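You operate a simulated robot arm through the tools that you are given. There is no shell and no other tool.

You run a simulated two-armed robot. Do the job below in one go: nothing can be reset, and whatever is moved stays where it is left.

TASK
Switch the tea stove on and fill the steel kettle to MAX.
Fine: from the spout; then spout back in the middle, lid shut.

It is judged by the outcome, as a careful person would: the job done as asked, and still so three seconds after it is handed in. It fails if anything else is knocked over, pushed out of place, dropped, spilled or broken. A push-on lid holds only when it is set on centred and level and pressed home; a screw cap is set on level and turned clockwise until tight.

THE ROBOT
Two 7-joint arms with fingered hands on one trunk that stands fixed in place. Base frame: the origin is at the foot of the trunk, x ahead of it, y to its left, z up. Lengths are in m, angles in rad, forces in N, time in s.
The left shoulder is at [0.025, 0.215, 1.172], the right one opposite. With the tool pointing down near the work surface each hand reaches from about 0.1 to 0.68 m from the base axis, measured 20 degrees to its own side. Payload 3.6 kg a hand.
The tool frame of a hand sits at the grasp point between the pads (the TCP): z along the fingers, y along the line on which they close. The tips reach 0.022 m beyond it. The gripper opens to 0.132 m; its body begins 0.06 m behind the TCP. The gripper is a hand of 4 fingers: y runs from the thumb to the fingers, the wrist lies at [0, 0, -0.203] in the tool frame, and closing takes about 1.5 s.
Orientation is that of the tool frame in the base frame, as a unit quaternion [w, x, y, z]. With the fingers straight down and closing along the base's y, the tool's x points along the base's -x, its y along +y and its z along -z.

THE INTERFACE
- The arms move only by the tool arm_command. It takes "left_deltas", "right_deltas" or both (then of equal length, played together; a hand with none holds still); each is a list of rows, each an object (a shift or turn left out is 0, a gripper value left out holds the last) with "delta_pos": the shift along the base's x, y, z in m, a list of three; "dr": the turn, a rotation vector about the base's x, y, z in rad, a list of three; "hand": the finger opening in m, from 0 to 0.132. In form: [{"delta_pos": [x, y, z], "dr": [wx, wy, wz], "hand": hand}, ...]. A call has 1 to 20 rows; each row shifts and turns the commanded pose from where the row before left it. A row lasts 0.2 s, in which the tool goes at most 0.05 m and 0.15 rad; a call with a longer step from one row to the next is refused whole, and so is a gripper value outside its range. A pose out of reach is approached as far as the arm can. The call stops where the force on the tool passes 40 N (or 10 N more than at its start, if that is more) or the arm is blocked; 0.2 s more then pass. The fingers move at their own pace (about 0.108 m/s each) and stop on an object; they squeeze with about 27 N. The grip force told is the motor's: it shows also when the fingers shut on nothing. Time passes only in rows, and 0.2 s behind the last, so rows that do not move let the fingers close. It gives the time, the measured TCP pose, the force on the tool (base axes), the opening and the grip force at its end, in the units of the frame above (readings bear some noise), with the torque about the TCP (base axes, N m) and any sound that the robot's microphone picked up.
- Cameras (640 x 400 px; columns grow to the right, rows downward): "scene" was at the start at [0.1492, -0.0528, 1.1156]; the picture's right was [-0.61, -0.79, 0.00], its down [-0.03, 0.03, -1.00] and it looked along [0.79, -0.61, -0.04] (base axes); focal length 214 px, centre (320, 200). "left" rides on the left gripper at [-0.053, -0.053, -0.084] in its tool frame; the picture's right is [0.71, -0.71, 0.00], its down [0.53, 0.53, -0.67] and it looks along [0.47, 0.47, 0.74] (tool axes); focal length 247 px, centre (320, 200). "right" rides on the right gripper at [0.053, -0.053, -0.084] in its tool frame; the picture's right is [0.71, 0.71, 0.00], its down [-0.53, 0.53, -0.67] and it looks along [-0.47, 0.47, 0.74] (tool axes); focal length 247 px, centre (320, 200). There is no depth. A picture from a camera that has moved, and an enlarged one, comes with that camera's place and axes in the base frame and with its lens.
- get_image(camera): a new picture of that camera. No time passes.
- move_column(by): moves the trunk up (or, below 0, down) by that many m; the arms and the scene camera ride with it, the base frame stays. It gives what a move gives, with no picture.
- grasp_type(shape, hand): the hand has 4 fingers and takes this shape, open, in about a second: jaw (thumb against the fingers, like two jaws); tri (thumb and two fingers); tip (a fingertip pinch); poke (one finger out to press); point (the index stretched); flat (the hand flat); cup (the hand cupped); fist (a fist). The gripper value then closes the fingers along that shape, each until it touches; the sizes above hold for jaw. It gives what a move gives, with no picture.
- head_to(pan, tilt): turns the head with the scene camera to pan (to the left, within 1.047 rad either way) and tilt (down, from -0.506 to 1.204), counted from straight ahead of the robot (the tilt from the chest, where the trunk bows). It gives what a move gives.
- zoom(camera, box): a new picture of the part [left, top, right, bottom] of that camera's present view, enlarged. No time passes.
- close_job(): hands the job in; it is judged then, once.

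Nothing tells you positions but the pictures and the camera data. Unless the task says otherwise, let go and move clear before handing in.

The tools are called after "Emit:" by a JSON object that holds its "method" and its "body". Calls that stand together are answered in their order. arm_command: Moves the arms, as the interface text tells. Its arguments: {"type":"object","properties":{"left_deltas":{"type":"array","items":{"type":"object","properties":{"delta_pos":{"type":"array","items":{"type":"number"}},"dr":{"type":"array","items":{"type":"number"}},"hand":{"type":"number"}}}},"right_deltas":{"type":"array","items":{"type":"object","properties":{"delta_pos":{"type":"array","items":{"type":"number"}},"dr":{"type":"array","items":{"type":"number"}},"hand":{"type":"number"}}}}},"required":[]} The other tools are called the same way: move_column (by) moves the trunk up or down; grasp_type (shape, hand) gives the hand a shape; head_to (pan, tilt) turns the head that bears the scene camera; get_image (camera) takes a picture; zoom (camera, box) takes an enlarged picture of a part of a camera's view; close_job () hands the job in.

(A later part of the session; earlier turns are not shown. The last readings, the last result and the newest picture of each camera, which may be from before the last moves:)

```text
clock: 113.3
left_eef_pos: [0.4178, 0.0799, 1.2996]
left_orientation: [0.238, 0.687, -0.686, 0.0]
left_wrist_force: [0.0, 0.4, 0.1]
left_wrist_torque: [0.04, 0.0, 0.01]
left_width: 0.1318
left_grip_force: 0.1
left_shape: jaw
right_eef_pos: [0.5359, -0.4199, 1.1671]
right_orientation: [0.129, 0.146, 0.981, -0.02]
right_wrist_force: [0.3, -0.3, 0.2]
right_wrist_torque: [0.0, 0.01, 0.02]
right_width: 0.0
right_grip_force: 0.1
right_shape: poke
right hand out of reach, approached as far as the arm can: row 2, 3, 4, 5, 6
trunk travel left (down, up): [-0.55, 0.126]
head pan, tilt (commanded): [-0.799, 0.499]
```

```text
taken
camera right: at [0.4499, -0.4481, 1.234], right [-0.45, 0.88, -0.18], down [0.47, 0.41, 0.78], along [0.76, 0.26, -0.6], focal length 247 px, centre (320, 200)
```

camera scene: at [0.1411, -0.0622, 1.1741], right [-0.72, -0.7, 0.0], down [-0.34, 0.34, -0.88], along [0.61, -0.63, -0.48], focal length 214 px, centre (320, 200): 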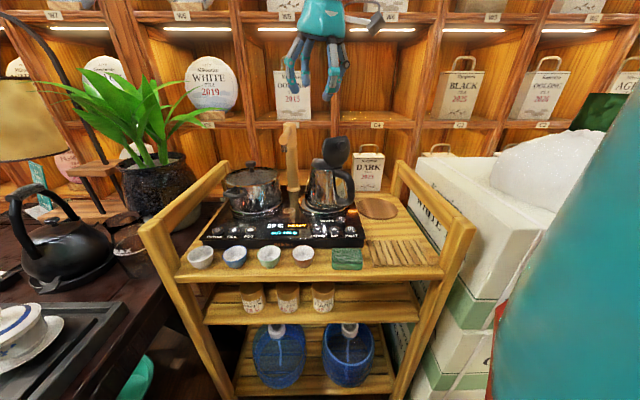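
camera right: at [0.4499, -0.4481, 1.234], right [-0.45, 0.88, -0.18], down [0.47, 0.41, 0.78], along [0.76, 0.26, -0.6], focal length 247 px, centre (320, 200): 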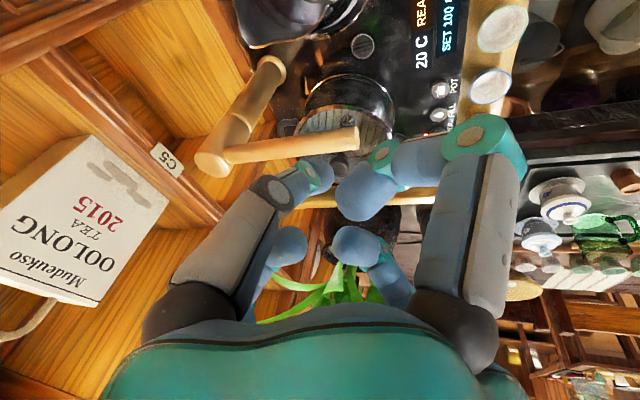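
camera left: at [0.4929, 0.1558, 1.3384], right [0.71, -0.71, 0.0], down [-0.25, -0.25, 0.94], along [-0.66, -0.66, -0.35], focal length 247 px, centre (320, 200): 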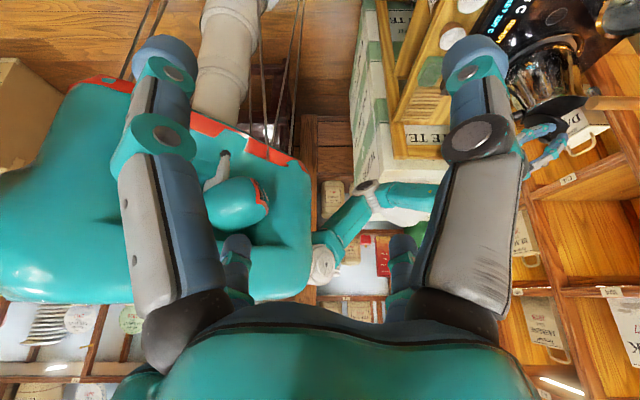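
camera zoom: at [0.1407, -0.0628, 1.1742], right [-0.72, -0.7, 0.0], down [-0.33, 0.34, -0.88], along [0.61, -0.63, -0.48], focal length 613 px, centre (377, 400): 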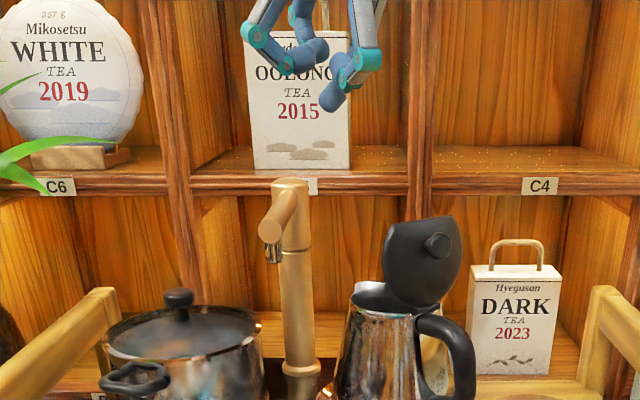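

This tilt direction can't reach left of the spout. I'll change the tilt to lean slightly left, like at the POWER button, then cross high above the spout to its left side.

Emit:
{"method": "arm_command", "body": {"right_deltas": [{"delta_pos": [0.005, 0.01, 0], "dr": [0.123, -0.0048, 0.032]}, {"delta_pos": [0.005, 0.01, 0], "dr": [0.123, -0.0048, 0.032]}, {"delta_pos": [0.02, 0.01, 0]}, {"delta_pos": [0.025, 0.005, 0]}, {"delta_pos": [0.025, 0.005, 0]}, {"delta_pos": [0.025, 0.0, 0]}]}}

Emit:
{"method": "zoom", "body": {"camera": "scene", "box": [230, 60, 370, 200]}}

Emit:
{"method": "get_image", "body": {"camera": "right"}}

```text
clock: 114.7
left_eef_pos: [0.4174, 0.0802, 1.3004]
left_orientation: [-0.239, -0.686, 0.687, 0.001]
left_wrist_force: [-0.3, 0.2, 0.1]
left_wrist_torque: [0.01, 0.0, 0.01]
left_width: 0.1318
left_grip_force: 0.0
left_shape: jaw
right_eef_pos: [0.5424, -0.3976, 1.1728]
right_orientation: [0.116, 0.13, 0.979, 0.105]
right_wrist_force: [0.2, 0.8, 0.2]
right_wrist_torque: [0.01, -0.01, -0.01]
right_width: 0.0
right_grip_force: 0.0
right_shape: poke
right hand out of reach, approached as far as the arm can: row 2, 3, 4, 5, 6
trunk travel left (down, up): [-0.55, 0.126]
head pan, tilt (commanded): [-0.799, 0.499]
```

```text
2.86 times, centred on (300, 130) of scene
camera zoom: at [0.1404, -0.0625, 1.1742], right [-0.72, -0.7, 0.0], down [-0.33, 0.34, -0.88], along [0.61, -0.63, -0.48], focal length 613 px, centre (377, 400)
```

zoom: 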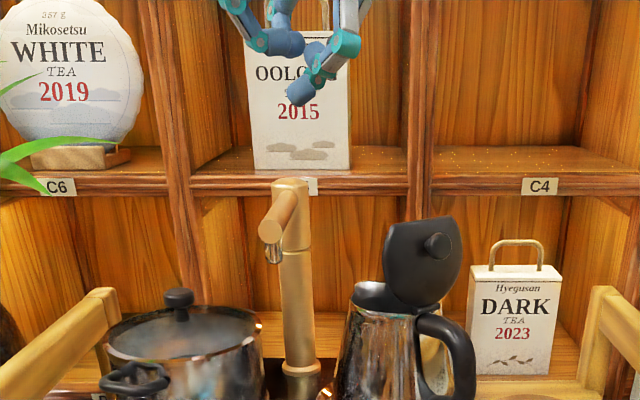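

```text
taken
camera right: at [0.4591, -0.4473, 1.2292], right [-0.5, 0.86, 0.03], down [0.45, 0.23, 0.86], along [0.74, 0.45, -0.5], focal length 247 px, centre (320, 200)
```

right: 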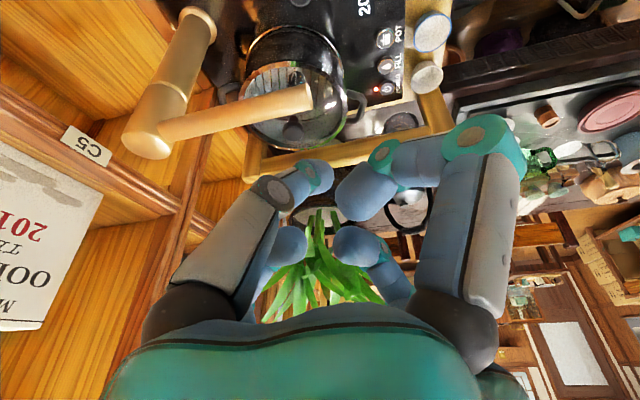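

Forward reach is limited because the wrist is above the shoulder here. I'll raise the trunk the remaining 0.12 m so the arm works downward, then continue to the left of the spout.

Emit:
{"method": "move_column", "body": {"by": 0.12}}

Emit:
{"method": "arm_command", "body": {"right_deltas": [{"delta_pos": [0.02, 0.005, -0.02]}, {"delta_pos": [0.02, 0.005, -0.02]}, {"delta_pos": [0.02, 0.005, -0.02]}, {"delta_pos": [0.02, 0.005, -0.02]}, {"delta_pos": [0.02, 0, -0.02]}]}}

Emit:
{"method": "get_image", "body": {"camera": "scene"}}

Emit:
{"method": "get_image", "body": {"camera": "right"}}

```text
clock: 116.2
left_eef_pos: [0.4174, 0.0805, 1.4181]
left_orientation: [0.238, 0.687, -0.686, 0.0]
left_wrist_force: [-0.4, -0.2, 0.2]
left_wrist_torque: [-0.03, 0.01, 0.04]
left_width: 0.132
left_grip_force: 0.1
left_shape: jaw
right_eef_pos: [0.5427, -0.396, 1.2949]
right_orientation: [0.117, 0.129, 0.979, 0.106]
right_wrist_force: [0.4, -0.6, -0.4]
right_wrist_torque: [0.01, -0.02, 0.01]
right_width: 0.0001
right_grip_force: 0.1
right_shape: poke
trunk travel left (down, up): [-0.67, 0.006]
head pan, tilt (commanded): [-0.799, 0.499]
```

```text
clock: 117.4
left_eef_pos: [0.4172, 0.0796, 1.4195]
left_orientation: [0.238, 0.687, -0.686, -0.001]
left_wrist_force: [0.3, 0.6, 0.3]
left_wrist_torque: [-0.04, 0.01, 0.0]
left_width: 0.1321
left_grip_force: 0.2
left_shape: jaw
right_eef_pos: [0.5293, -0.3945, 1.243]
right_orientation: [0.118, 0.129, 0.979, 0.105]
right_wrist_force: [-0.2, 0.2, 0.9]
right_wrist_torque: [-0.01, 0.0, -0.01]
right_width: 0.0
right_grip_force: 0.1
right_shape: poke
right hand out of reach, approached as far as the arm can: row 1, 2, 3, 4, 5
trunk travel left (down, up): [-0.67, 0.006]
head pan, tilt (commanded): [-0.799, 0.499]
```

```text
taken
camera scene: at [0.1403, -0.0626, 1.2946], right [-0.72, -0.7, 0.0], down [-0.33, 0.34, -0.88], along [0.61, -0.63, -0.48], focal length 214 px, centre (320, 200)
```

scene: 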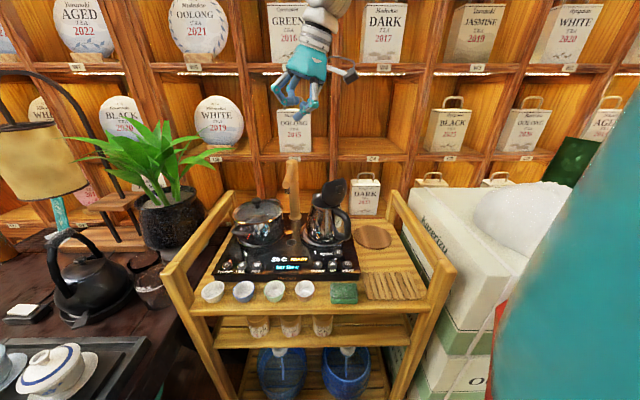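

```text
taken
camera right: at [0.4441, -0.4449, 1.3007], right [-0.5, 0.86, 0.02], down [0.44, 0.23, 0.87], along [0.74, 0.45, -0.5], focal length 247 px, centre (320, 200)
```

right: 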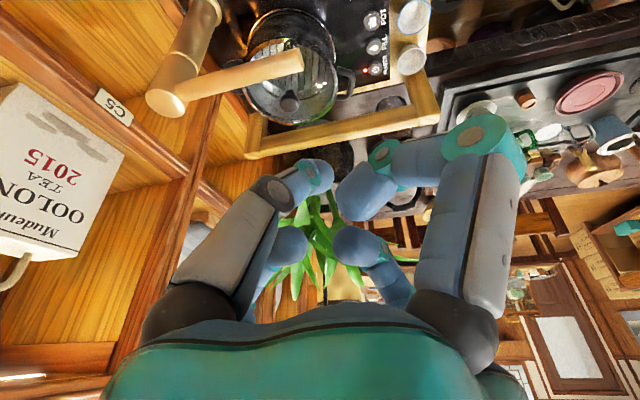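

The arm has slipped back into the elbow-high posture during that reorientation. I'll repeat the sequence that worked before: point the hand forward high up, then bring it down on the right side so the elbow drops.

Emit:
{"method": "arm_command", "body": {"right_deltas": [{"delta_pos": [-0.0053, 0.0063, 0.0145], "dr": [-0.1042, -0.0687, 0.0691]}, {"delta_pos": [-0.0053, 0.0063, 0.0145], "dr": [-0.1042, -0.0687, 0.0691]}, {"delta_pos": [-0.0053, 0.0063, 0.0145], "dr": [-0.1042, -0.0687, 0.0691]}, {"delta_pos": [-0.0053, 0.0063, 0.0145], "dr": [-0.1042, -0.0687, 0.0691]}, {"delta_pos": [-0.0053, 0.0063, 0.0145], "dr": [-0.1042, -0.0687, 0.0691]}, {"delta_pos": [-0.0053, 0.0063, 0.0145], "dr": [-0.1042, -0.0687, 0.0691]}, {"delta_pos": [-0.0053, 0.0063, 0.0145], "dr": [-0.1042, -0.0687, 0.0691]}, {"delta_pos": [-0.0053, 0.0063, 0.0145], "dr": [-0.1042, -0.0687, 0.0691]}, {"delta_pos": [-0.0053, 0.0063, 0.0145], "dr": [-0.1042, -0.0687, 0.0691]}, {"delta_pos": [-0.0053, 0.0063, 0.0145], "dr": [-0.1042, -0.0687, 0.0691]}, {"delta_pos": [-0.0053, 0.0063, 0.0145], "dr": [-0.1042, -0.0687, 0.0691]}, {"delta_pos": [-0.0053, 0.0063, 0.0145], "dr": [-0.1042, -0.0687, 0.0691]}, {"delta_pos": [-0.0053, 0.0063, 0.0145], "dr": [-0.1042, -0.0687, 0.0691]}, {"delta_pos": [-0.0053, 0.0063, 0.0145], "dr": [-0.1042, -0.0687, 0.0691]}, {"delta_pos": [-0.0053, 0.0063, 0.0145], "dr": [-0.1042, -0.0687, 0.0691]}]}}

Emit:
{"method": "get_image", "body": {"camera": "scene"}}

Emit:
{"method": "get_image", "body": {"camera": "left"}}

```text
clock: 120.6
left_eef_pos: [0.4174, 0.0764, 1.4186]
left_orientation: [0.238, 0.687, -0.687, -0.002]
left_wrist_force: [-0.1, -0.3, 0.2]
left_wrist_torque: [-0.02, 0.02, -0.03]
left_width: 0.1321
left_grip_force: 0.0
left_shape: jaw
right_eef_pos: [0.4466, -0.3069, 1.462]
right_orientation: [0.51, -0.473, 0.543, -0.471]
right_wrist_force: [0.7, -0.1, 0.2]
right_wrist_torque: [-0.01, -0.03, 0.03]
right_width: 0.0001
right_grip_force: 0.0
right_shape: poke
trunk travel left (down, up): [-0.67, 0.006]
head pan, tilt (commanded): [-0.799, 0.499]
```

```text
taken
camera scene: at [0.1407, -0.0662, 1.2943], right [-0.72, -0.7, 0.0], down [-0.33, 0.35, -0.88], along [0.61, -0.63, -0.48], focal length 214 px, centre (320, 200)
```

scene: 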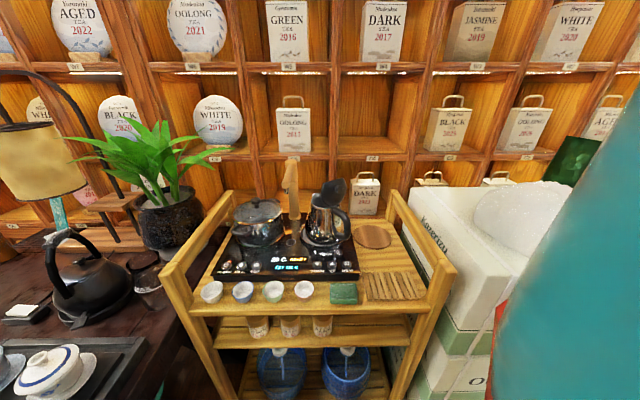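

```text
taken
camera left: at [0.4928, 0.1504, 1.4591], right [0.71, -0.71, 0.0], down [-0.25, -0.25, 0.94], along [-0.66, -0.66, -0.35], focal length 247 px, centre (320, 200)
```

left: 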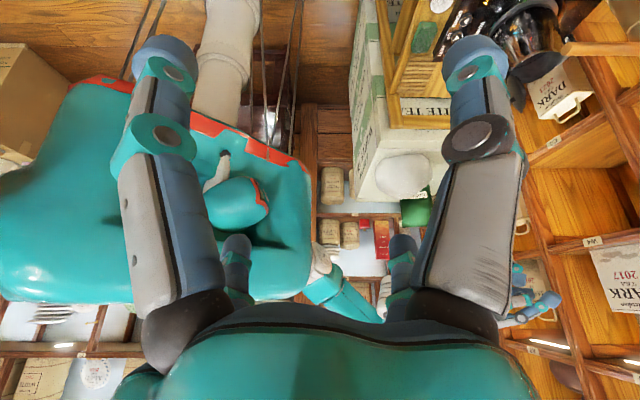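

The hand is at the same forward-pointing spot as before. While the view is clear, I'll zoom into the kettle mouth, the display and the spout.

Emit:
{"method": "zoom", "body": {"camera": "scene", "box": [290, 165, 370, 255]}}

Emit:
{"method": "zoom", "body": {"camera": "scene", "box": [210, 150, 370, 290]}}

Emit:
{"method": "arm_command", "body": {"right_deltas": [{"delta_pos": [0.02, -0.03, 0]}, {"delta_pos": [0.02, -0.03, 0]}, {"delta_pos": [0, -0.03, 0]}, {"delta_pos": [0, -0.03, 0]}, {"delta_pos": [0, -0.01, -0.03]}, {"delta_pos": [0, 0, -0.04]}, {"delta_pos": [0, 0, -0.04]}, {"delta_pos": [0, 0, -0.04]}, {"delta_pos": [0, 0, -0.03]}]}}

Emit:
{"method": "get_image", "body": {"camera": "left"}}

```text
4.44 times, centred on (330, 210) of scene
camera zoom: at [0.1407, -0.0662, 1.2943], right [-0.72, -0.7, 0.0], down [-0.33, 0.35, -0.88], along [0.61, -0.63, -0.48], focal length 953 px, centre (276, 156)
```

zoom: 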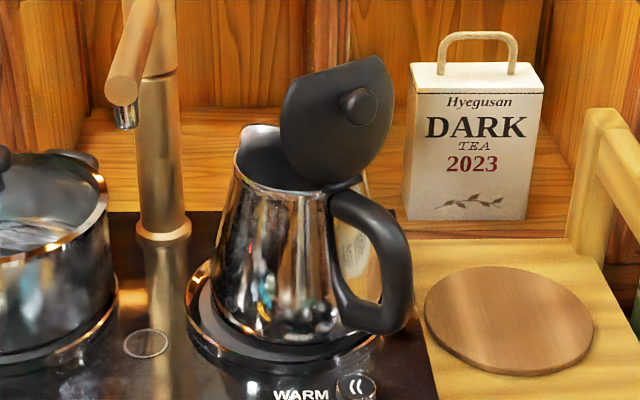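

```text
2.86 times, centred on (290, 220) of scene
camera zoom: at [0.1407, -0.0662, 1.2943], right [-0.72, -0.7, 0.0], down [-0.33, 0.35, -0.88], along [0.61, -0.63, -0.48], focal length 613 px, centre (406, 143)
```

zoom: 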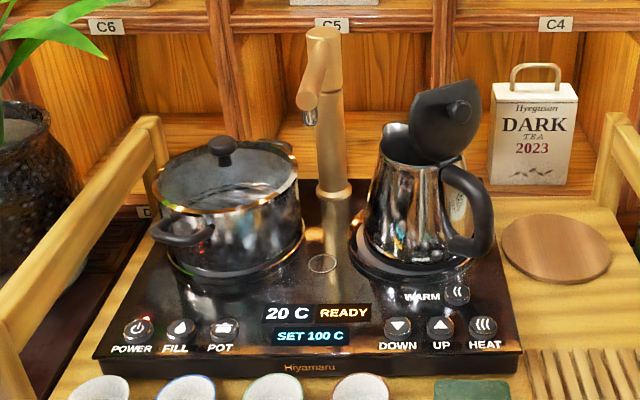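

```text
clock: 122.6
left_eef_pos: [0.4175, 0.0795, 1.4196]
left_orientation: [-0.238, -0.687, 0.687, 0.001]
left_wrist_force: [0.4, -0.4, 0.7]
left_wrist_torque: [-0.02, 0.01, 0.02]
left_width: 0.1317
left_grip_force: 0.1
left_shape: jaw
right_eef_pos: [0.4842, -0.4315, 1.282]
right_orientation: [0.508, -0.474, 0.542, -0.472]
right_wrist_force: [0.1, -0.7, 0.0]
right_wrist_torque: [-0.01, 0.01, 0.02]
right_width: 0.0
right_grip_force: 0.2
right_shape: poke
trunk travel left (down, up): [-0.67, 0.006]
head pan, tilt (commanded): [-0.799, 0.499]
```

```text
taken
camera left: at [0.4923, 0.1549, 1.4589], right [0.71, -0.71, 0.0], down [-0.25, -0.25, 0.94], along [-0.66, -0.66, -0.35], focal length 247 px, centre (320, 200)
```

left: 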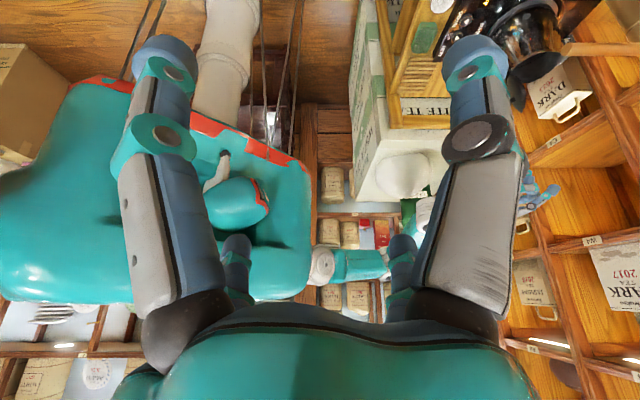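

The kettle still looks centred on its ring, and the kettle is empty inside as far as I can see. The elbow is level but not low yet, so I'll lower the hand a bit more on the right, still well above the open lid.

Emit:
{"method": "arm_command", "body": {"right_deltas": [{"delta_pos": [-0.01, -0.01, -0.02]}, {"delta_pos": [-0.01, -0.01, -0.02]}, {"delta_pos": [-0.01, 0, -0.02]}, {"delta_pos": [0, 0, -0.02]}]}}

Emit:
{"method": "get_image", "body": {"camera": "left"}}

Emit:
{"method": "get_image", "body": {"camera": "scene"}}

```text
clock: 123.6
left_eef_pos: [0.4172, 0.0801, 1.4192]
left_orientation: [0.239, 0.687, -0.686, -0.001]
left_wrist_force: [1.5, -0.5, 0.6]
left_wrist_torque: [-0.02, -0.01, 0.01]
left_width: 0.1317
left_grip_force: 0.1
left_shape: jaw
right_eef_pos: [0.4555, -0.4486, 1.2017]
right_orientation: [0.508, -0.474, 0.542, -0.473]
right_wrist_force: [0.5, 0.3, 1.2]
right_wrist_torque: [-0.02, 0.02, 0.01]
right_width: 0.0
right_grip_force: 0.2
right_shape: poke
trunk travel left (down, up): [-0.67, 0.006]
head pan, tilt (commanded): [-0.799, 0.499]
```

```text
taken
camera left: at [0.4923, 0.1547, 1.4589], right [0.71, -0.71, 0.0], down [-0.25, -0.25, 0.94], along [-0.66, -0.66, -0.35], focal length 247 px, centre (320, 200)
```

left: 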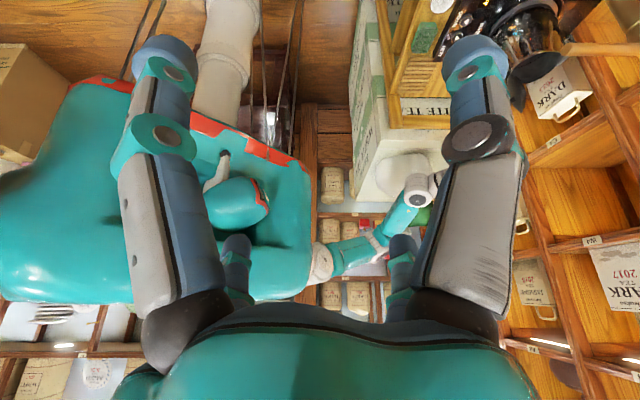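

```text
taken
camera scene: at [0.1402, -0.0627, 1.2946], right [-0.72, -0.7, 0.0], down [-0.33, 0.34, -0.88], along [0.61, -0.63, -0.48], focal length 214 px, centre (320, 200)
```

scene: 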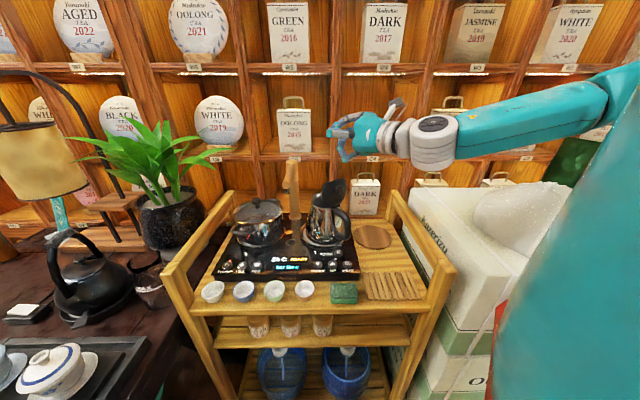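

The elbow is now out to the right at mid-height, with the forearm sloping down. I'll yaw the hand left in place like last time and look at the result.

Emit:
{"method": "arm_command", "body": {"right_deltas": [{"delta_pos": [0.005, 0.01, 0.01], "dr": [0.07, 0, 0.12]}, {"delta_pos": [0.005, 0.01, 0.01], "dr": [0.07, 0, 0.12]}, {"delta_pos": [0.005, 0.01, 0.01], "dr": [0.07, 0, 0.12]}, {"delta_pos": [0.005, 0.01, 0.01], "dr": [0.07, 0, 0.12]}, {"delta_pos": [0.005, 0.01, 0.01], "dr": [0.07, 0, 0.12]}, {"delta_pos": [0.005, 0.01, 0.0], "dr": [0.07, 0, 0.12]}]}}

Emit:
{"method": "get_image", "body": {"camera": "left"}}

Emit:
{"method": "get_image", "body": {"camera": "scene"}}

```text
clock: 125.0
left_eef_pos: [0.4191, 0.0814, 1.4188]
left_orientation: [0.237, 0.687, -0.687, 0.0]
left_wrist_force: [0.2, 1.3, 0.2]
left_wrist_torque: [0.02, 0.01, 0.02]
left_width: 0.1319
left_grip_force: 0.0
left_shape: jaw
right_eef_pos: [0.4855, -0.3915, 1.2528]
right_orientation: [0.726, -0.52, 0.427, -0.142]
right_wrist_force: [0.2, 0.0, -0.7]
right_wrist_torque: [0.05, 0.0, 0.01]
right_width: 0.0001
right_grip_force: 0.1
right_shape: poke
trunk travel left (down, up): [-0.67, 0.006]
head pan, tilt (commanded): [-0.799, 0.499]
```

```text
taken
camera left: at [0.4931, 0.155, 1.4586], right [0.71, -0.71, 0.0], down [-0.25, -0.25, 0.94], along [-0.66, -0.66, -0.35], focal length 247 px, centre (320, 200)
```

left: 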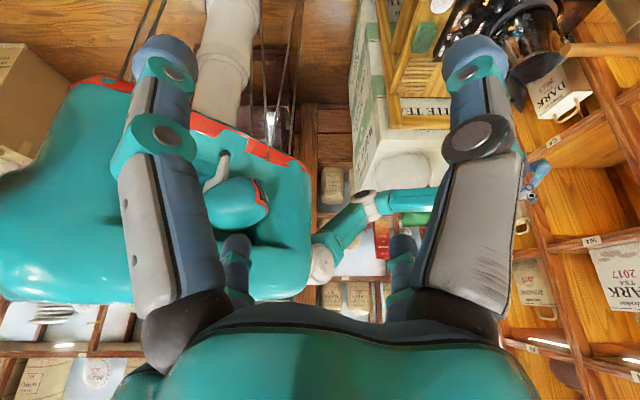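

```text
taken
camera scene: at [0.1408, -0.0624, 1.2945], right [-0.72, -0.7, 0.0], down [-0.34, 0.34, -0.88], along [0.61, -0.63, -0.48], focal length 214 px, centre (320, 200)
```

scene: 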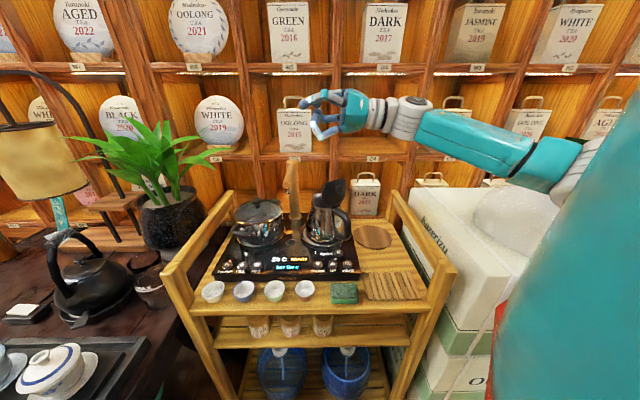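

The elbow is in the same good position as before and the hand points forward-left. I'll tilt it down while moving over the stove's left side, high up, and then roll it as I did for POWER.

Emit:
{"method": "arm_command", "body": {"right_deltas": [{"delta_pos": [0.0143, 0.0114, -0.005], "dr": [-0.0866, 0.1049, 0]}, {"delta_pos": [0.0143, 0.0114, -0.005], "dr": [-0.0866, 0.1049, 0]}, {"delta_pos": [0.0143, 0.0114, -0.005], "dr": [-0.0866, 0.1049, 0]}, {"delta_pos": [0.0143, 0.0114, -0.005], "dr": [-0.0866, 0.1049, 0]}, {"delta_pos": [0.0143, 0.0114, -0.005], "dr": [-0.0866, 0.1049, 0]}, {"delta_pos": [0.0143, 0.0114, -0.005], "dr": [-0.0866, 0.1049, 0]}, {"delta_pos": [0.0143, 0.0114, -0.005], "dr": [-0.0866, 0.1049, 0]}, {"delta_pos": [0.0143, 0.0114, -0.005], "dr": [-0.0866, 0.1049, 0]}]}}

Emit:
{"method": "arm_command", "body": {"right_deltas": [{"dr": [0.0588, 0.0486, -0.1175]}, {"dr": [0.0588, 0.0486, -0.1175]}, {"dr": [0.0588, 0.0486, -0.1175]}, {"dr": [0.0588, 0.0486, -0.1175]}, {"dr": [0.0588, 0.0486, -0.1175]}, {"dr": [0.0588, 0.0486, -0.1175]}, {"dr": [0.0588, 0.0486, -0.1175]}, {"dr": [0.0588, 0.0486, -0.1175]}, {"dr": [0.0588, 0.0486, -0.1175]}, {"dr": [0.0588, 0.0486, -0.1175]}]}}

Emit:
{"method": "get_image", "body": {"camera": "scene"}}

Emit:
{"method": "get_image", "body": {"camera": "right"}}

```text
clock: 126.8
left_eef_pos: [0.4195, 0.0819, 1.4189]
left_orientation: [0.239, 0.687, -0.686, -0.001]
left_wrist_force: [0.7, 0.0, 0.4]
left_wrist_torque: [-0.01, 0.01, -0.05]
left_width: 0.1318
left_grip_force: 0.1
left_shape: jaw
right_eef_pos: [0.6013, -0.2999, 1.2116]
right_orientation: [-0.277, 0.741, -0.609, 0.056]
right_wrist_force: [0.6, -0.5, -1.2]
right_wrist_torque: [-0.04, -0.02, -0.01]
right_width: 0.0001
right_grip_force: 0.0
right_shape: poke
trunk travel left (down, up): [-0.67, 0.006]
head pan, tilt (commanded): [-0.799, 0.499]
```

```text
clock: 129.0
left_eef_pos: [0.418, 0.0799, 1.4197]
left_orientation: [0.239, 0.687, -0.686, 0.0]
left_wrist_force: [-0.6, -0.2, 0.1]
left_wrist_torque: [0.0, -0.03, -0.01]
left_width: 0.1317
left_grip_force: 0.0
left_shape: jaw
right_eef_pos: [0.6, -0.3006, 1.2121]
right_orientation: [0.248, -0.173, 0.944, 0.136]
right_wrist_force: [0.1, -0.1, -1.1]
right_wrist_torque: [0.05, -0.03, 0.01]
right_width: 0.0
right_grip_force: 0.1
right_shape: poke
trunk travel left (down, up): [-0.67, 0.006]
head pan, tilt (commanded): [-0.799, 0.499]
```

```text
taken
camera scene: at [0.1404, -0.0625, 1.2946], right [-0.72, -0.7, 0.0], down [-0.33, 0.34, -0.88], along [0.61, -0.63, -0.48], focal length 214 px, centre (320, 200)
```

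scene: 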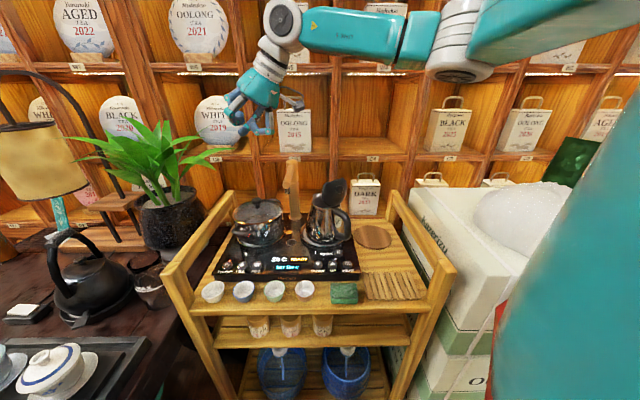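

```text
taken
camera right: at [0.542, -0.3904, 1.2464], right [-0.86, 0.46, -0.24], down [-0.06, 0.38, 0.92], along [0.51, 0.8, -0.3], focal length 247 px, centre (320, 200)
```

right: 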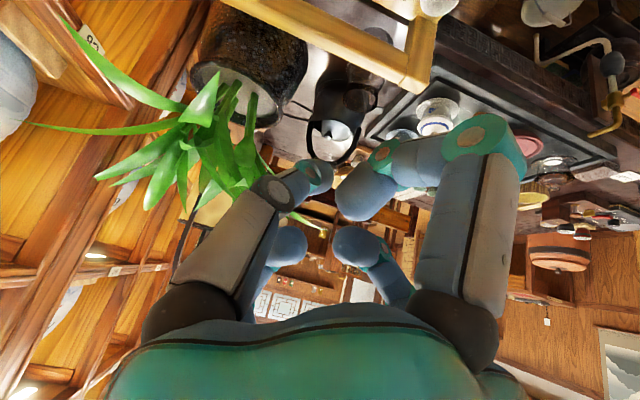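

The orientation is nearly what I want. I'll roll slightly more so the free side of the hand faces the spout, and move to just left of the spout arm, still above it.

Emit:
{"method": "arm_command", "body": {"right_deltas": [{"delta_pos": [0.01, -0.015, -0.01], "dr": [0.0548, 0.0445, -0.1095]}, {"delta_pos": [0.01, -0.015, -0.01], "dr": [0.0548, 0.0445, -0.1095]}, {"delta_pos": [0.01, -0.015, -0.01], "dr": [0.0548, 0.0445, -0.1095]}, {"delta_pos": [0.008, -0.015, -0.02]}, {"delta_pos": [0.008, -0.015, -0.02]}]}}

Emit:
{"method": "zoom", "body": {"camera": "scene", "box": [220, 90, 380, 230]}}

Emit:
{"method": "get_image", "body": {"camera": "right"}}

```text
clock: 130.2
left_eef_pos: [0.4182, 0.0799, 1.4211]
left_orientation: [0.239, 0.687, -0.687, -0.001]
left_wrist_force: [0.4, -0.6, 1.0]
left_wrist_torque: [-0.01, 0.0, 0.0]
left_width: 0.1316
left_grip_force: 0.3
left_shape: jaw
right_eef_pos: [0.6452, -0.3771, 1.1438]
right_orientation: [0.217, 0.012, 0.959, 0.182]
right_wrist_force: [-0.7, -0.8, 0.9]
right_wrist_torque: [0.03, 0.04, 0.02]
right_width: 0.0
right_grip_force: 0.1
right_shape: poke
trunk travel left (down, up): [-0.67, 0.006]
head pan, tilt (commanded): [-0.799, 0.499]
```

```text
2.86 times, centred on (300, 160) of scene
camera zoom: at [0.1408, -0.0625, 1.2945], right [-0.72, -0.7, 0.0], down [-0.33, 0.34, -0.88], along [0.61, -0.63, -0.48], focal length 613 px, centre (377, 314)
```

zoom: 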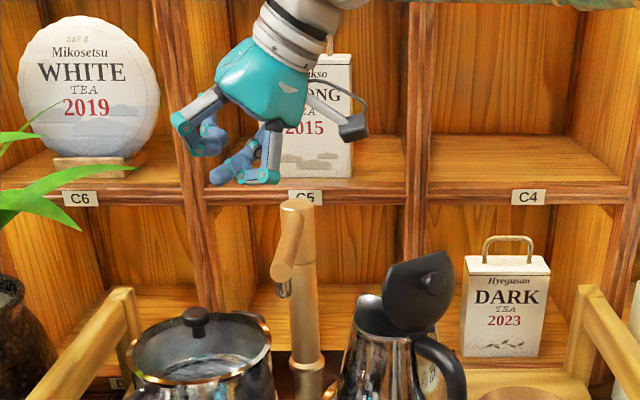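

```text
taken
camera right: at [0.5641, -0.4492, 1.1738], right [-0.68, 0.73, -0.04], down [0.17, 0.21, 0.96], along [0.72, 0.65, -0.26], focal length 247 px, centre (320, 200)
```

right: 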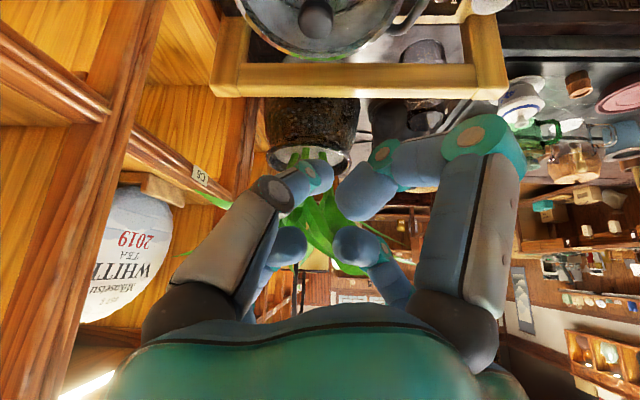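

The finger is left of the spout arm, about 0.058 m from its axis, and the wrist camera will clear the open lid. I'll descend so the fingertip is level with the spout arm.

Emit:
{"method": "arm_command", "body": {"right_deltas": [{"delta_pos": [0, 0, -0.02]}, {"delta_pos": [0, 0, -0.02]}, {"delta_pos": [0, 0, -0.02]}, {"delta_pos": [0, 0, -0.015]}]}}

Emit:
{"method": "zoom", "body": {"camera": "scene", "box": [240, 120, 370, 250]}}

Emit:
{"method": "get_image", "body": {"camera": "right"}}

```text
clock: 131.2
left_eef_pos: [0.4188, 0.0814, 1.4201]
left_orientation: [0.238, 0.687, -0.686, 0.0]
left_wrist_force: [0.3, 0.5, 0.3]
left_wrist_torque: [-0.01, 0.02, 0.02]
left_width: 0.1317
left_grip_force: 0.1
left_shape: jaw
right_eef_pos: [0.6455, -0.3767, 1.0671]
right_orientation: [0.219, 0.013, 0.959, 0.181]
right_wrist_force: [-0.1, -0.8, 1.6]
right_wrist_torque: [0.03, 0.12, 0.03]
right_width: 0.0
right_grip_force: 0.1
right_shape: poke
trunk travel left (down, up): [-0.67, 0.006]
head pan, tilt (commanded): [-0.799, 0.499]
```

```text
3.08 times, centred on (305, 185) of scene
camera zoom: at [0.1403, -0.0623, 1.2947], right [-0.72, -0.7, 0.0], down [-0.33, 0.34, -0.88], along [0.61, -0.63, -0.48], focal length 660 px, centre (366, 246)
```

zoom: 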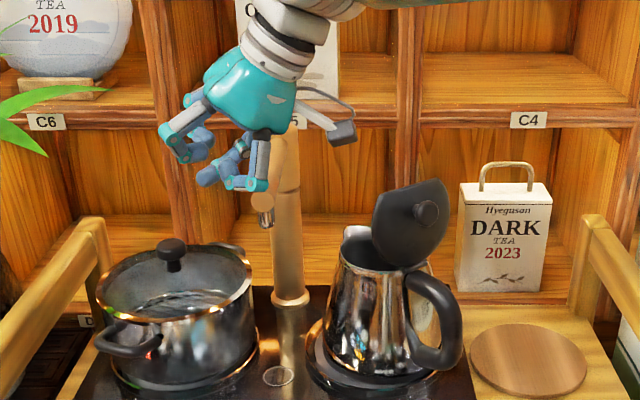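

```text
taken
camera right: at [0.5647, -0.4496, 1.097], right [-0.68, 0.73, -0.04], down [0.16, 0.21, 0.96], along [0.72, 0.65, -0.26], focal length 247 px, centre (320, 200)
```

right: 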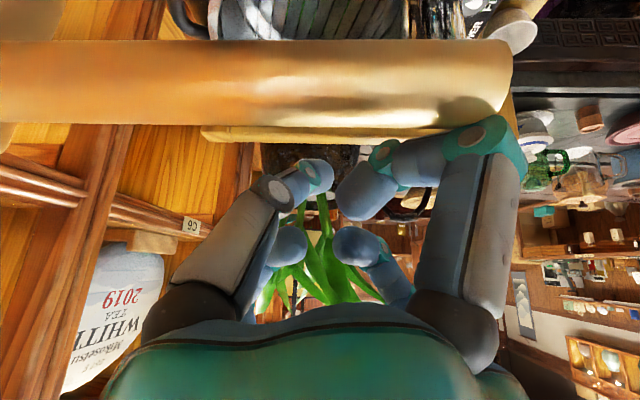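

One knuckle is just brushing the spout end, so I'll raise 10 mm so only the fingertip meets the arm's side. Then I'll start pushing the spout along its arc toward the kettle and check after the first part.

Emit:
{"method": "arm_command", "body": {"right_deltas": [{"delta_pos": [0, 0, 0.01]}, {"delta_pos": [-0.0127, -0.015, 0]}, {"delta_pos": [-0.0127, -0.015, 0]}, {"delta_pos": [-0.0103, -0.0081, 0]}, {"delta_pos": [-0.0092, -0.0094, 0]}]}}

Emit:
{"method": "zoom", "body": {"camera": "scene", "box": [240, 120, 370, 250]}}

Emit:
{"method": "get_image", "body": {"camera": "right"}}

```text
clock: 132.4
left_eef_pos: [0.4164, 0.079, 1.4197]
left_orientation: [0.238, 0.687, -0.686, -0.001]
left_wrist_force: [-0.1, 0.2, -0.5]
left_wrist_torque: [0.0, -0.01, 0.05]
left_width: 0.132
left_grip_force: 0.0
left_shape: jaw
right_eef_pos: [0.6024, -0.4209, 1.0775]
right_orientation: [0.218, 0.012, 0.959, 0.181]
right_wrist_force: [-0.4, 0.1, 0.3]
right_wrist_torque: [-0.03, 0.03, 0.01]
right_width: 0.0001
right_grip_force: 0.1
right_shape: poke
trunk travel left (down, up): [-0.67, 0.006]
head pan, tilt (commanded): [-0.799, 0.499]
```

```text
3.08 times, centred on (305, 185) of scene
camera zoom: at [0.1399, -0.0627, 1.2946], right [-0.72, -0.7, 0.0], down [-0.33, 0.34, -0.88], along [0.61, -0.63, -0.48], focal length 660 px, centre (366, 246)
```

zoom: 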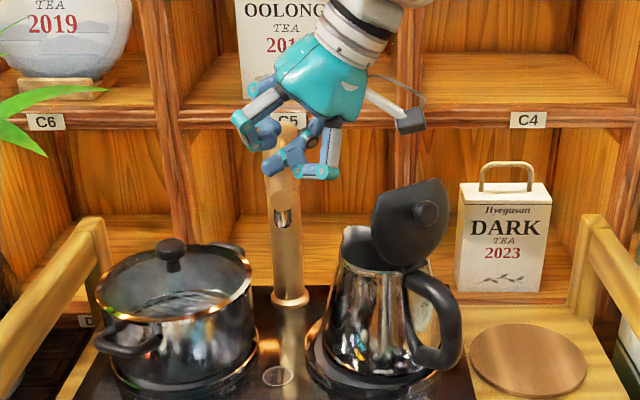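

```text
taken
camera right: at [0.5214, -0.4946, 1.1073], right [-0.68, 0.73, -0.04], down [0.16, 0.21, 0.96], along [0.72, 0.65, -0.26], focal length 247 px, centre (320, 200)
```

right: 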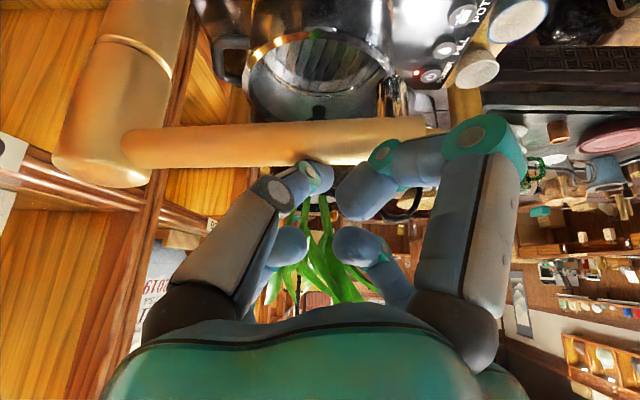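

The spout is swinging with almost no force. I'll continue along the arc.

Emit:
{"method": "arm_command", "body": {"right_deltas": [{"delta_pos": [-0.0079, -0.0106, 0]}, {"delta_pos": [-0.0064, -0.0115, 0]}, {"delta_pos": [-0.0048, -0.0122, 0]}]}}

Emit:
{"method": "zoom", "body": {"camera": "scene", "box": [270, 130, 370, 230]}}

Emit:
{"method": "get_image", "body": {"camera": "right"}}

```text
clock: 133.2
left_eef_pos: [0.4189, 0.0804, 1.4193]
left_orientation: [0.238, 0.687, -0.686, 0.0]
left_wrist_force: [0.2, 0.9, 0.8]
left_wrist_torque: [0.0, -0.03, -0.04]
left_width: 0.1321
left_grip_force: 0.0
left_shape: jaw
right_eef_pos: [0.5832, -0.458, 1.076]
right_orientation: [0.218, 0.013, 0.959, 0.183]
right_wrist_force: [-0.1, -0.2, 0.1]
right_wrist_torque: [-0.03, 0.01, 0.01]
right_width: 0.0001
right_grip_force: 0.1
right_shape: poke
trunk travel left (down, up): [-0.67, 0.006]
head pan, tilt (commanded): [-0.799, 0.499]
```

```text
4.00 times, centred on (320, 180) of scene
camera zoom: at [0.1403, -0.0627, 1.2946], right [-0.72, -0.7, 0.0], down [-0.33, 0.34, -0.88], along [0.61, -0.63, -0.48], focal length 858 px, centre (320, 280)
```

zoom: 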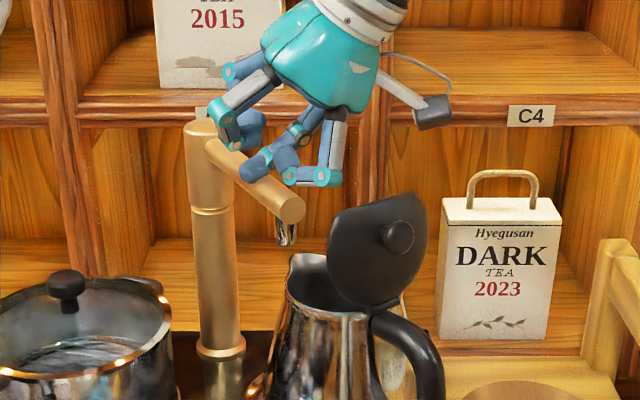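

```text
taken
camera right: at [0.5022, -0.5307, 1.107], right [-0.68, 0.73, -0.04], down [0.17, 0.21, 0.96], along [0.72, 0.65, -0.26], focal length 247 px, centre (320, 200)
```

right: 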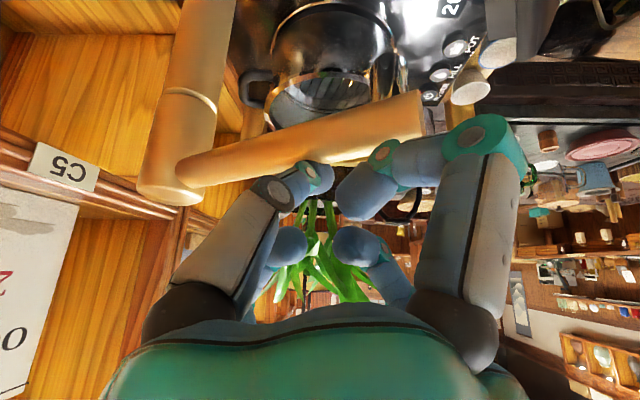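

The spout now points most of the way to the kettle, and the nozzle is near the mouth's left edge. I'll push about 20° further in small steps and check again.

Emit:
{"method": "arm_command", "body": {"right_deltas": [{"delta_pos": [-0.0032, -0.0128, 0]}, {"delta_pos": [-0.0014, -0.0136, 0]}]}}

Emit:
{"method": "zoom", "body": {"camera": "scene", "box": [270, 130, 370, 230]}}

Emit:
{"method": "get_image", "body": {"camera": "right"}}

```text
clock: 133.8
left_eef_pos: [0.4173, 0.0799, 1.4195]
left_orientation: [-0.238, -0.687, 0.687, 0.001]
left_wrist_force: [-1.3, 0.5, 0.6]
left_wrist_torque: [0.01, 0.03, 0.01]
left_width: 0.1319
left_grip_force: 0.1
left_shape: jaw
right_eef_pos: [0.5777, -0.4829, 1.0769]
right_orientation: [0.218, 0.013, 0.959, 0.181]
right_wrist_force: [-0.1, 0.3, 0.1]
right_wrist_torque: [0.01, 0.01, 0.01]
right_width: 0.0
right_grip_force: 0.1
right_shape: poke
trunk travel left (down, up): [-0.67, 0.006]
head pan, tilt (commanded): [-0.799, 0.499]
```

```text
4.00 times, centred on (320, 180) of scene
camera zoom: at [0.1404, -0.0626, 1.2946], right [-0.72, -0.7, 0.0], down [-0.33, 0.34, -0.88], along [0.61, -0.63, -0.48], focal length 858 px, centre (320, 280)
```

zoom: 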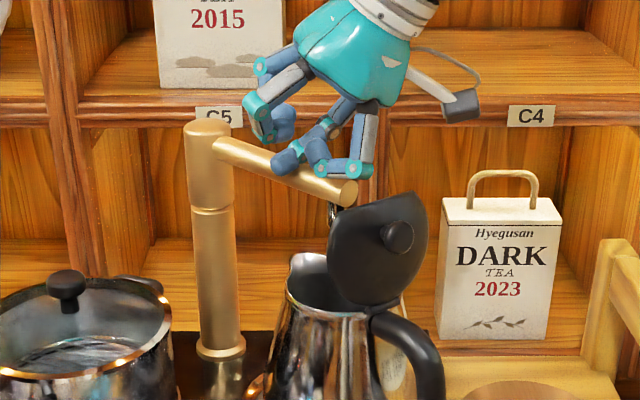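

```text
taken
camera right: at [0.4965, -0.5563, 1.1071], right [-0.68, 0.73, -0.04], down [0.16, 0.21, 0.96], along [0.72, 0.65, -0.26], focal length 247 px, centre (320, 200)
```

right: 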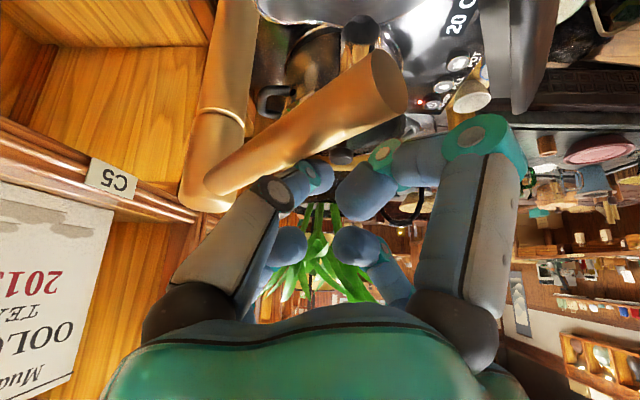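

The nozzle now sits at about (0.548, -0.498), right over the kettle mouth centred near (0.540, -0.498). I'll back the finger off to the left and up, then check that the spout stays.

Emit:
{"method": "arm_command", "body": {"right_deltas": [{"delta_pos": [0.003, 0.015, 0.005]}, {"delta_pos": [0, 0.015, 0.02]}, {"delta_pos": [0, 0.015, 0.04]}, {"delta_pos": [0, 0.02, 0.03]}, {"delta_pos": [0, 0.03, 0.0]}, {"delta_pos": [0, 0.03, 0.0]}, {"delta_pos": [0, 0.03, 0.0]}, {"delta_pos": [0, 0.03, 0.0]}]}}

Emit:
{"method": "zoom", "body": {"camera": "scene", "box": [270, 130, 370, 230]}}

Emit:
{"method": "get_image", "body": {"camera": "scene"}}

```text
clock: 135.6
left_eef_pos: [0.4181, 0.0819, 1.4181]
left_orientation: [0.239, 0.687, -0.686, 0.0]
left_wrist_force: [1.6, -0.3, 0.5]
left_wrist_torque: [-0.03, -0.01, 0.02]
left_width: 0.1318
left_grip_force: 0.1
left_shape: jaw
right_eef_pos: [0.5794, -0.2999, 1.1734]
right_orientation: [0.218, 0.013, 0.959, 0.181]
right_wrist_force: [0.0, 0.0, 0.0]
right_wrist_torque: [0.01, -0.01, 0.03]
right_width: 0.0
right_grip_force: 0.1
right_shape: poke
trunk travel left (down, up): [-0.67, 0.006]
head pan, tilt (commanded): [-0.799, 0.499]
```

```text
4.00 times, centred on (320, 180) of scene
camera zoom: at [0.1407, -0.0619, 1.2946], right [-0.72, -0.7, 0.0], down [-0.33, 0.34, -0.88], along [0.61, -0.63, -0.48], focal length 858 px, centre (320, 280)
```

zoom: 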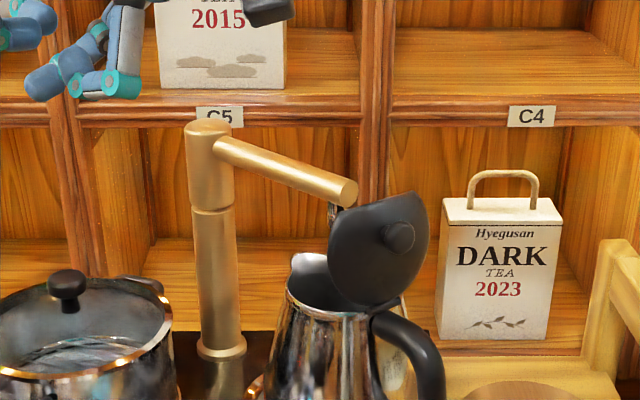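

```text
taken
camera scene: at [0.1407, -0.0619, 1.2946], right [-0.72, -0.7, 0.0], down [-0.33, 0.34, -0.88], along [0.61, -0.63, -0.48], focal length 214 px, centre (320, 200)
```

scene: 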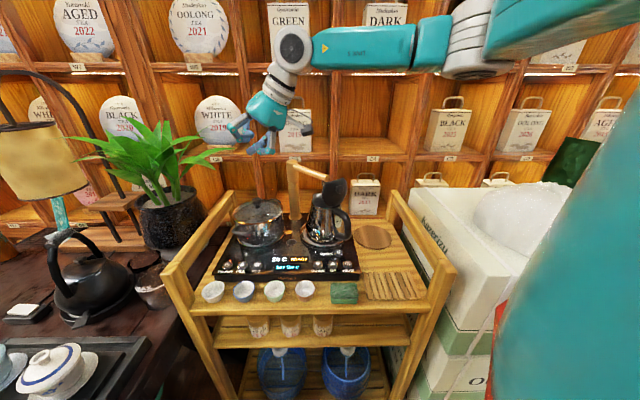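

The spout stays over the mouth. Pressing FILL with the earlier tilt would push a knuckle into the pot's handle just behind it, so I'll lower the trunk a little and change to a forward tilt that leans the hand toward the front.

Emit:
{"method": "move_column", "body": {"by": -0.06}}

Emit:
{"method": "arm_command", "body": {"right_deltas": [{"delta_pos": [0.0, 0.01, 0], "dr": [-0.0943, -0.0573, -0.0707]}, {"delta_pos": [0.0, 0.01, 0], "dr": [-0.0943, -0.0573, -0.0707]}, {"delta_pos": [0.0, 0.01, 0], "dr": [-0.0943, -0.0573, -0.0707]}, {"delta_pos": [0.005, 0.01, -0.01]}, {"delta_pos": [0.005, 0.01, -0.01]}, {"delta_pos": [0.005, 0.01, -0.01]}]}}

Emit:
{"method": "get_image", "body": {"camera": "scene"}}

Emit:
{"method": "get_image", "body": {"camera": "right"}}

```text
clock: 136.6
left_eef_pos: [0.4167, 0.0807, 1.3591]
left_orientation: [0.238, 0.687, -0.687, 0.0]
left_wrist_force: [0.1, 0.3, 0.1]
left_wrist_torque: [0.0, 0.04, 0.02]
left_width: 0.1317
left_grip_force: 0.1
left_shape: jaw
right_eef_pos: [0.5806, -0.2989, 1.1117]
right_orientation: [0.217, 0.013, 0.959, 0.181]
right_wrist_force: [-0.9, -0.6, 0.1]
right_wrist_torque: [-0.02, -0.02, 0.0]
right_width: 0.0
right_grip_force: 0.1
right_shape: poke
trunk travel left (down, up): [-0.61, 0.066]
head pan, tilt (commanded): [-0.799, 0.499]
```

```text
clock: 138.0
left_eef_pos: [0.4178, 0.0812, 1.3599]
left_orientation: [0.238, 0.688, -0.686, 0.0]
left_wrist_force: [-0.7, -0.6, 0.7]
left_wrist_torque: [0.0, -0.03, -0.01]
left_width: 0.1321
left_grip_force: 0.0
left_shape: jaw
right_eef_pos: [0.5941, -0.2376, 1.0825]
right_orientation: [0.317, 0.066, 0.946, 0.021]
right_wrist_force: [-0.7, 0.3, 0.0]
right_wrist_torque: [0.01, -0.01, 0.01]
right_width: 0.0
right_grip_force: 0.0
right_shape: poke
trunk travel left (down, up): [-0.61, 0.066]
head pan, tilt (commanded): [-0.799, 0.499]
```

```text
taken
camera scene: at [0.1406, -0.0623, 1.2344], right [-0.72, -0.7, 0.0], down [-0.33, 0.34, -0.88], along [0.61, -0.63, -0.48], focal length 214 px, centre (320, 200)
```

scene: 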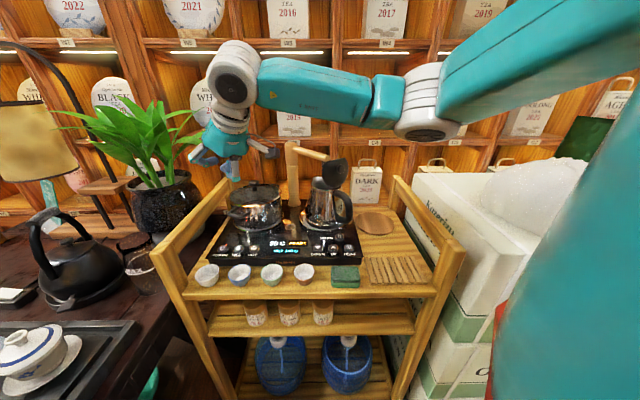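

```text
taken
camera right: at [0.4969, -0.2826, 1.1142], right [-0.48, 0.8, -0.36], down [0.07, 0.45, 0.89], along [0.87, 0.4, -0.27], focal length 247 px, centre (320, 200)
```

right: 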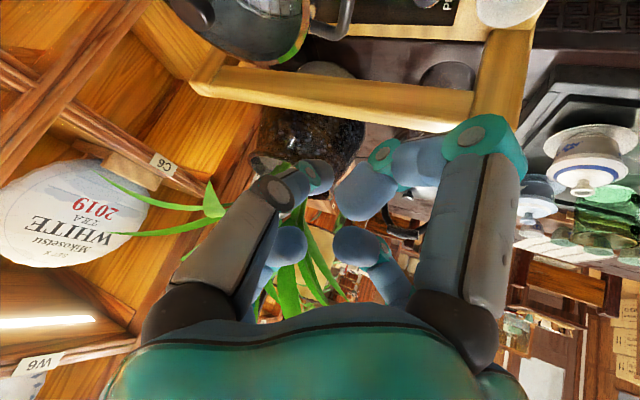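

The forward tilt is reachable, and the kettle stays visible below the forearm. I'll descend to a hover above FILL and check the alignment and the pot handle clearance.

Emit:
{"method": "arm_command", "body": {"right_deltas": [{"delta_pos": [0.001, 0.002, -0.02]}, {"delta_pos": [0.001, 0.002, -0.02]}, {"delta_pos": [0.001, 0.002, -0.02]}, {"delta_pos": [0.001, 0.002, -0.02]}, {"delta_pos": [0.001, 0.002, -0.02]}, {"delta_pos": [0, 0, -0.02]}, {"delta_pos": [0, 0, -0.02]}, {"delta_pos": [0, 0, -0.02]}]}}

Emit:
{"method": "zoom", "body": {"camera": "scene", "box": [180, 140, 370, 290]}}

Emit:
{"method": "get_image", "body": {"camera": "right"}}

```text
clock: 139.8
left_eef_pos: [0.4179, 0.081, 1.3597]
left_orientation: [0.238, 0.687, -0.687, -0.001]
left_wrist_force: [0.0, -0.4, 0.0]
left_wrist_torque: [-0.02, 0.03, 0.01]
left_width: 0.132
left_grip_force: 0.0
left_shape: jaw
right_eef_pos: [0.5995, -0.23, 0.9223]
right_orientation: [0.316, 0.066, 0.946, 0.022]
right_wrist_force: [0.6, -1.0, 0.4]
right_wrist_torque: [-0.01, 0.03, -0.02]
right_width: 0.0001
right_grip_force: 0.0
right_shape: poke
trunk travel left (down, up): [-0.61, 0.066]
head pan, tilt (commanded): [-0.799, 0.499]
```

```text
2.67 times, centred on (275, 215) of scene
camera zoom: at [0.1404, -0.0625, 1.2344], right [-0.72, -0.7, 0.0], down [-0.33, 0.34, -0.88], along [0.61, -0.63, -0.48], focal length 572 px, centre (440, 160)
```

zoom: 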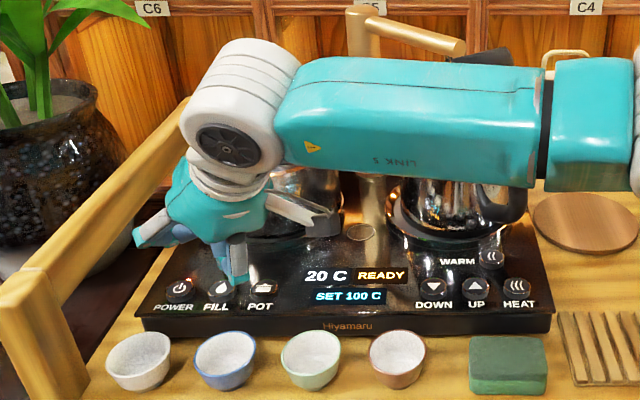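

```text
taken
camera right: at [0.5005, -0.2747, 0.9532], right [-0.48, 0.8, -0.36], down [0.07, 0.45, 0.89], along [0.87, 0.4, -0.27], focal length 247 px, centre (320, 200)
```

right: 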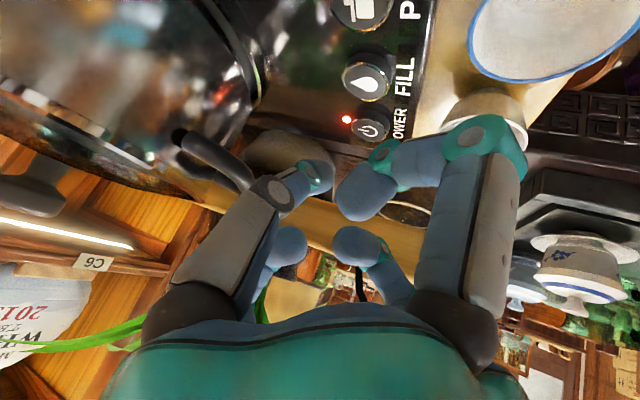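

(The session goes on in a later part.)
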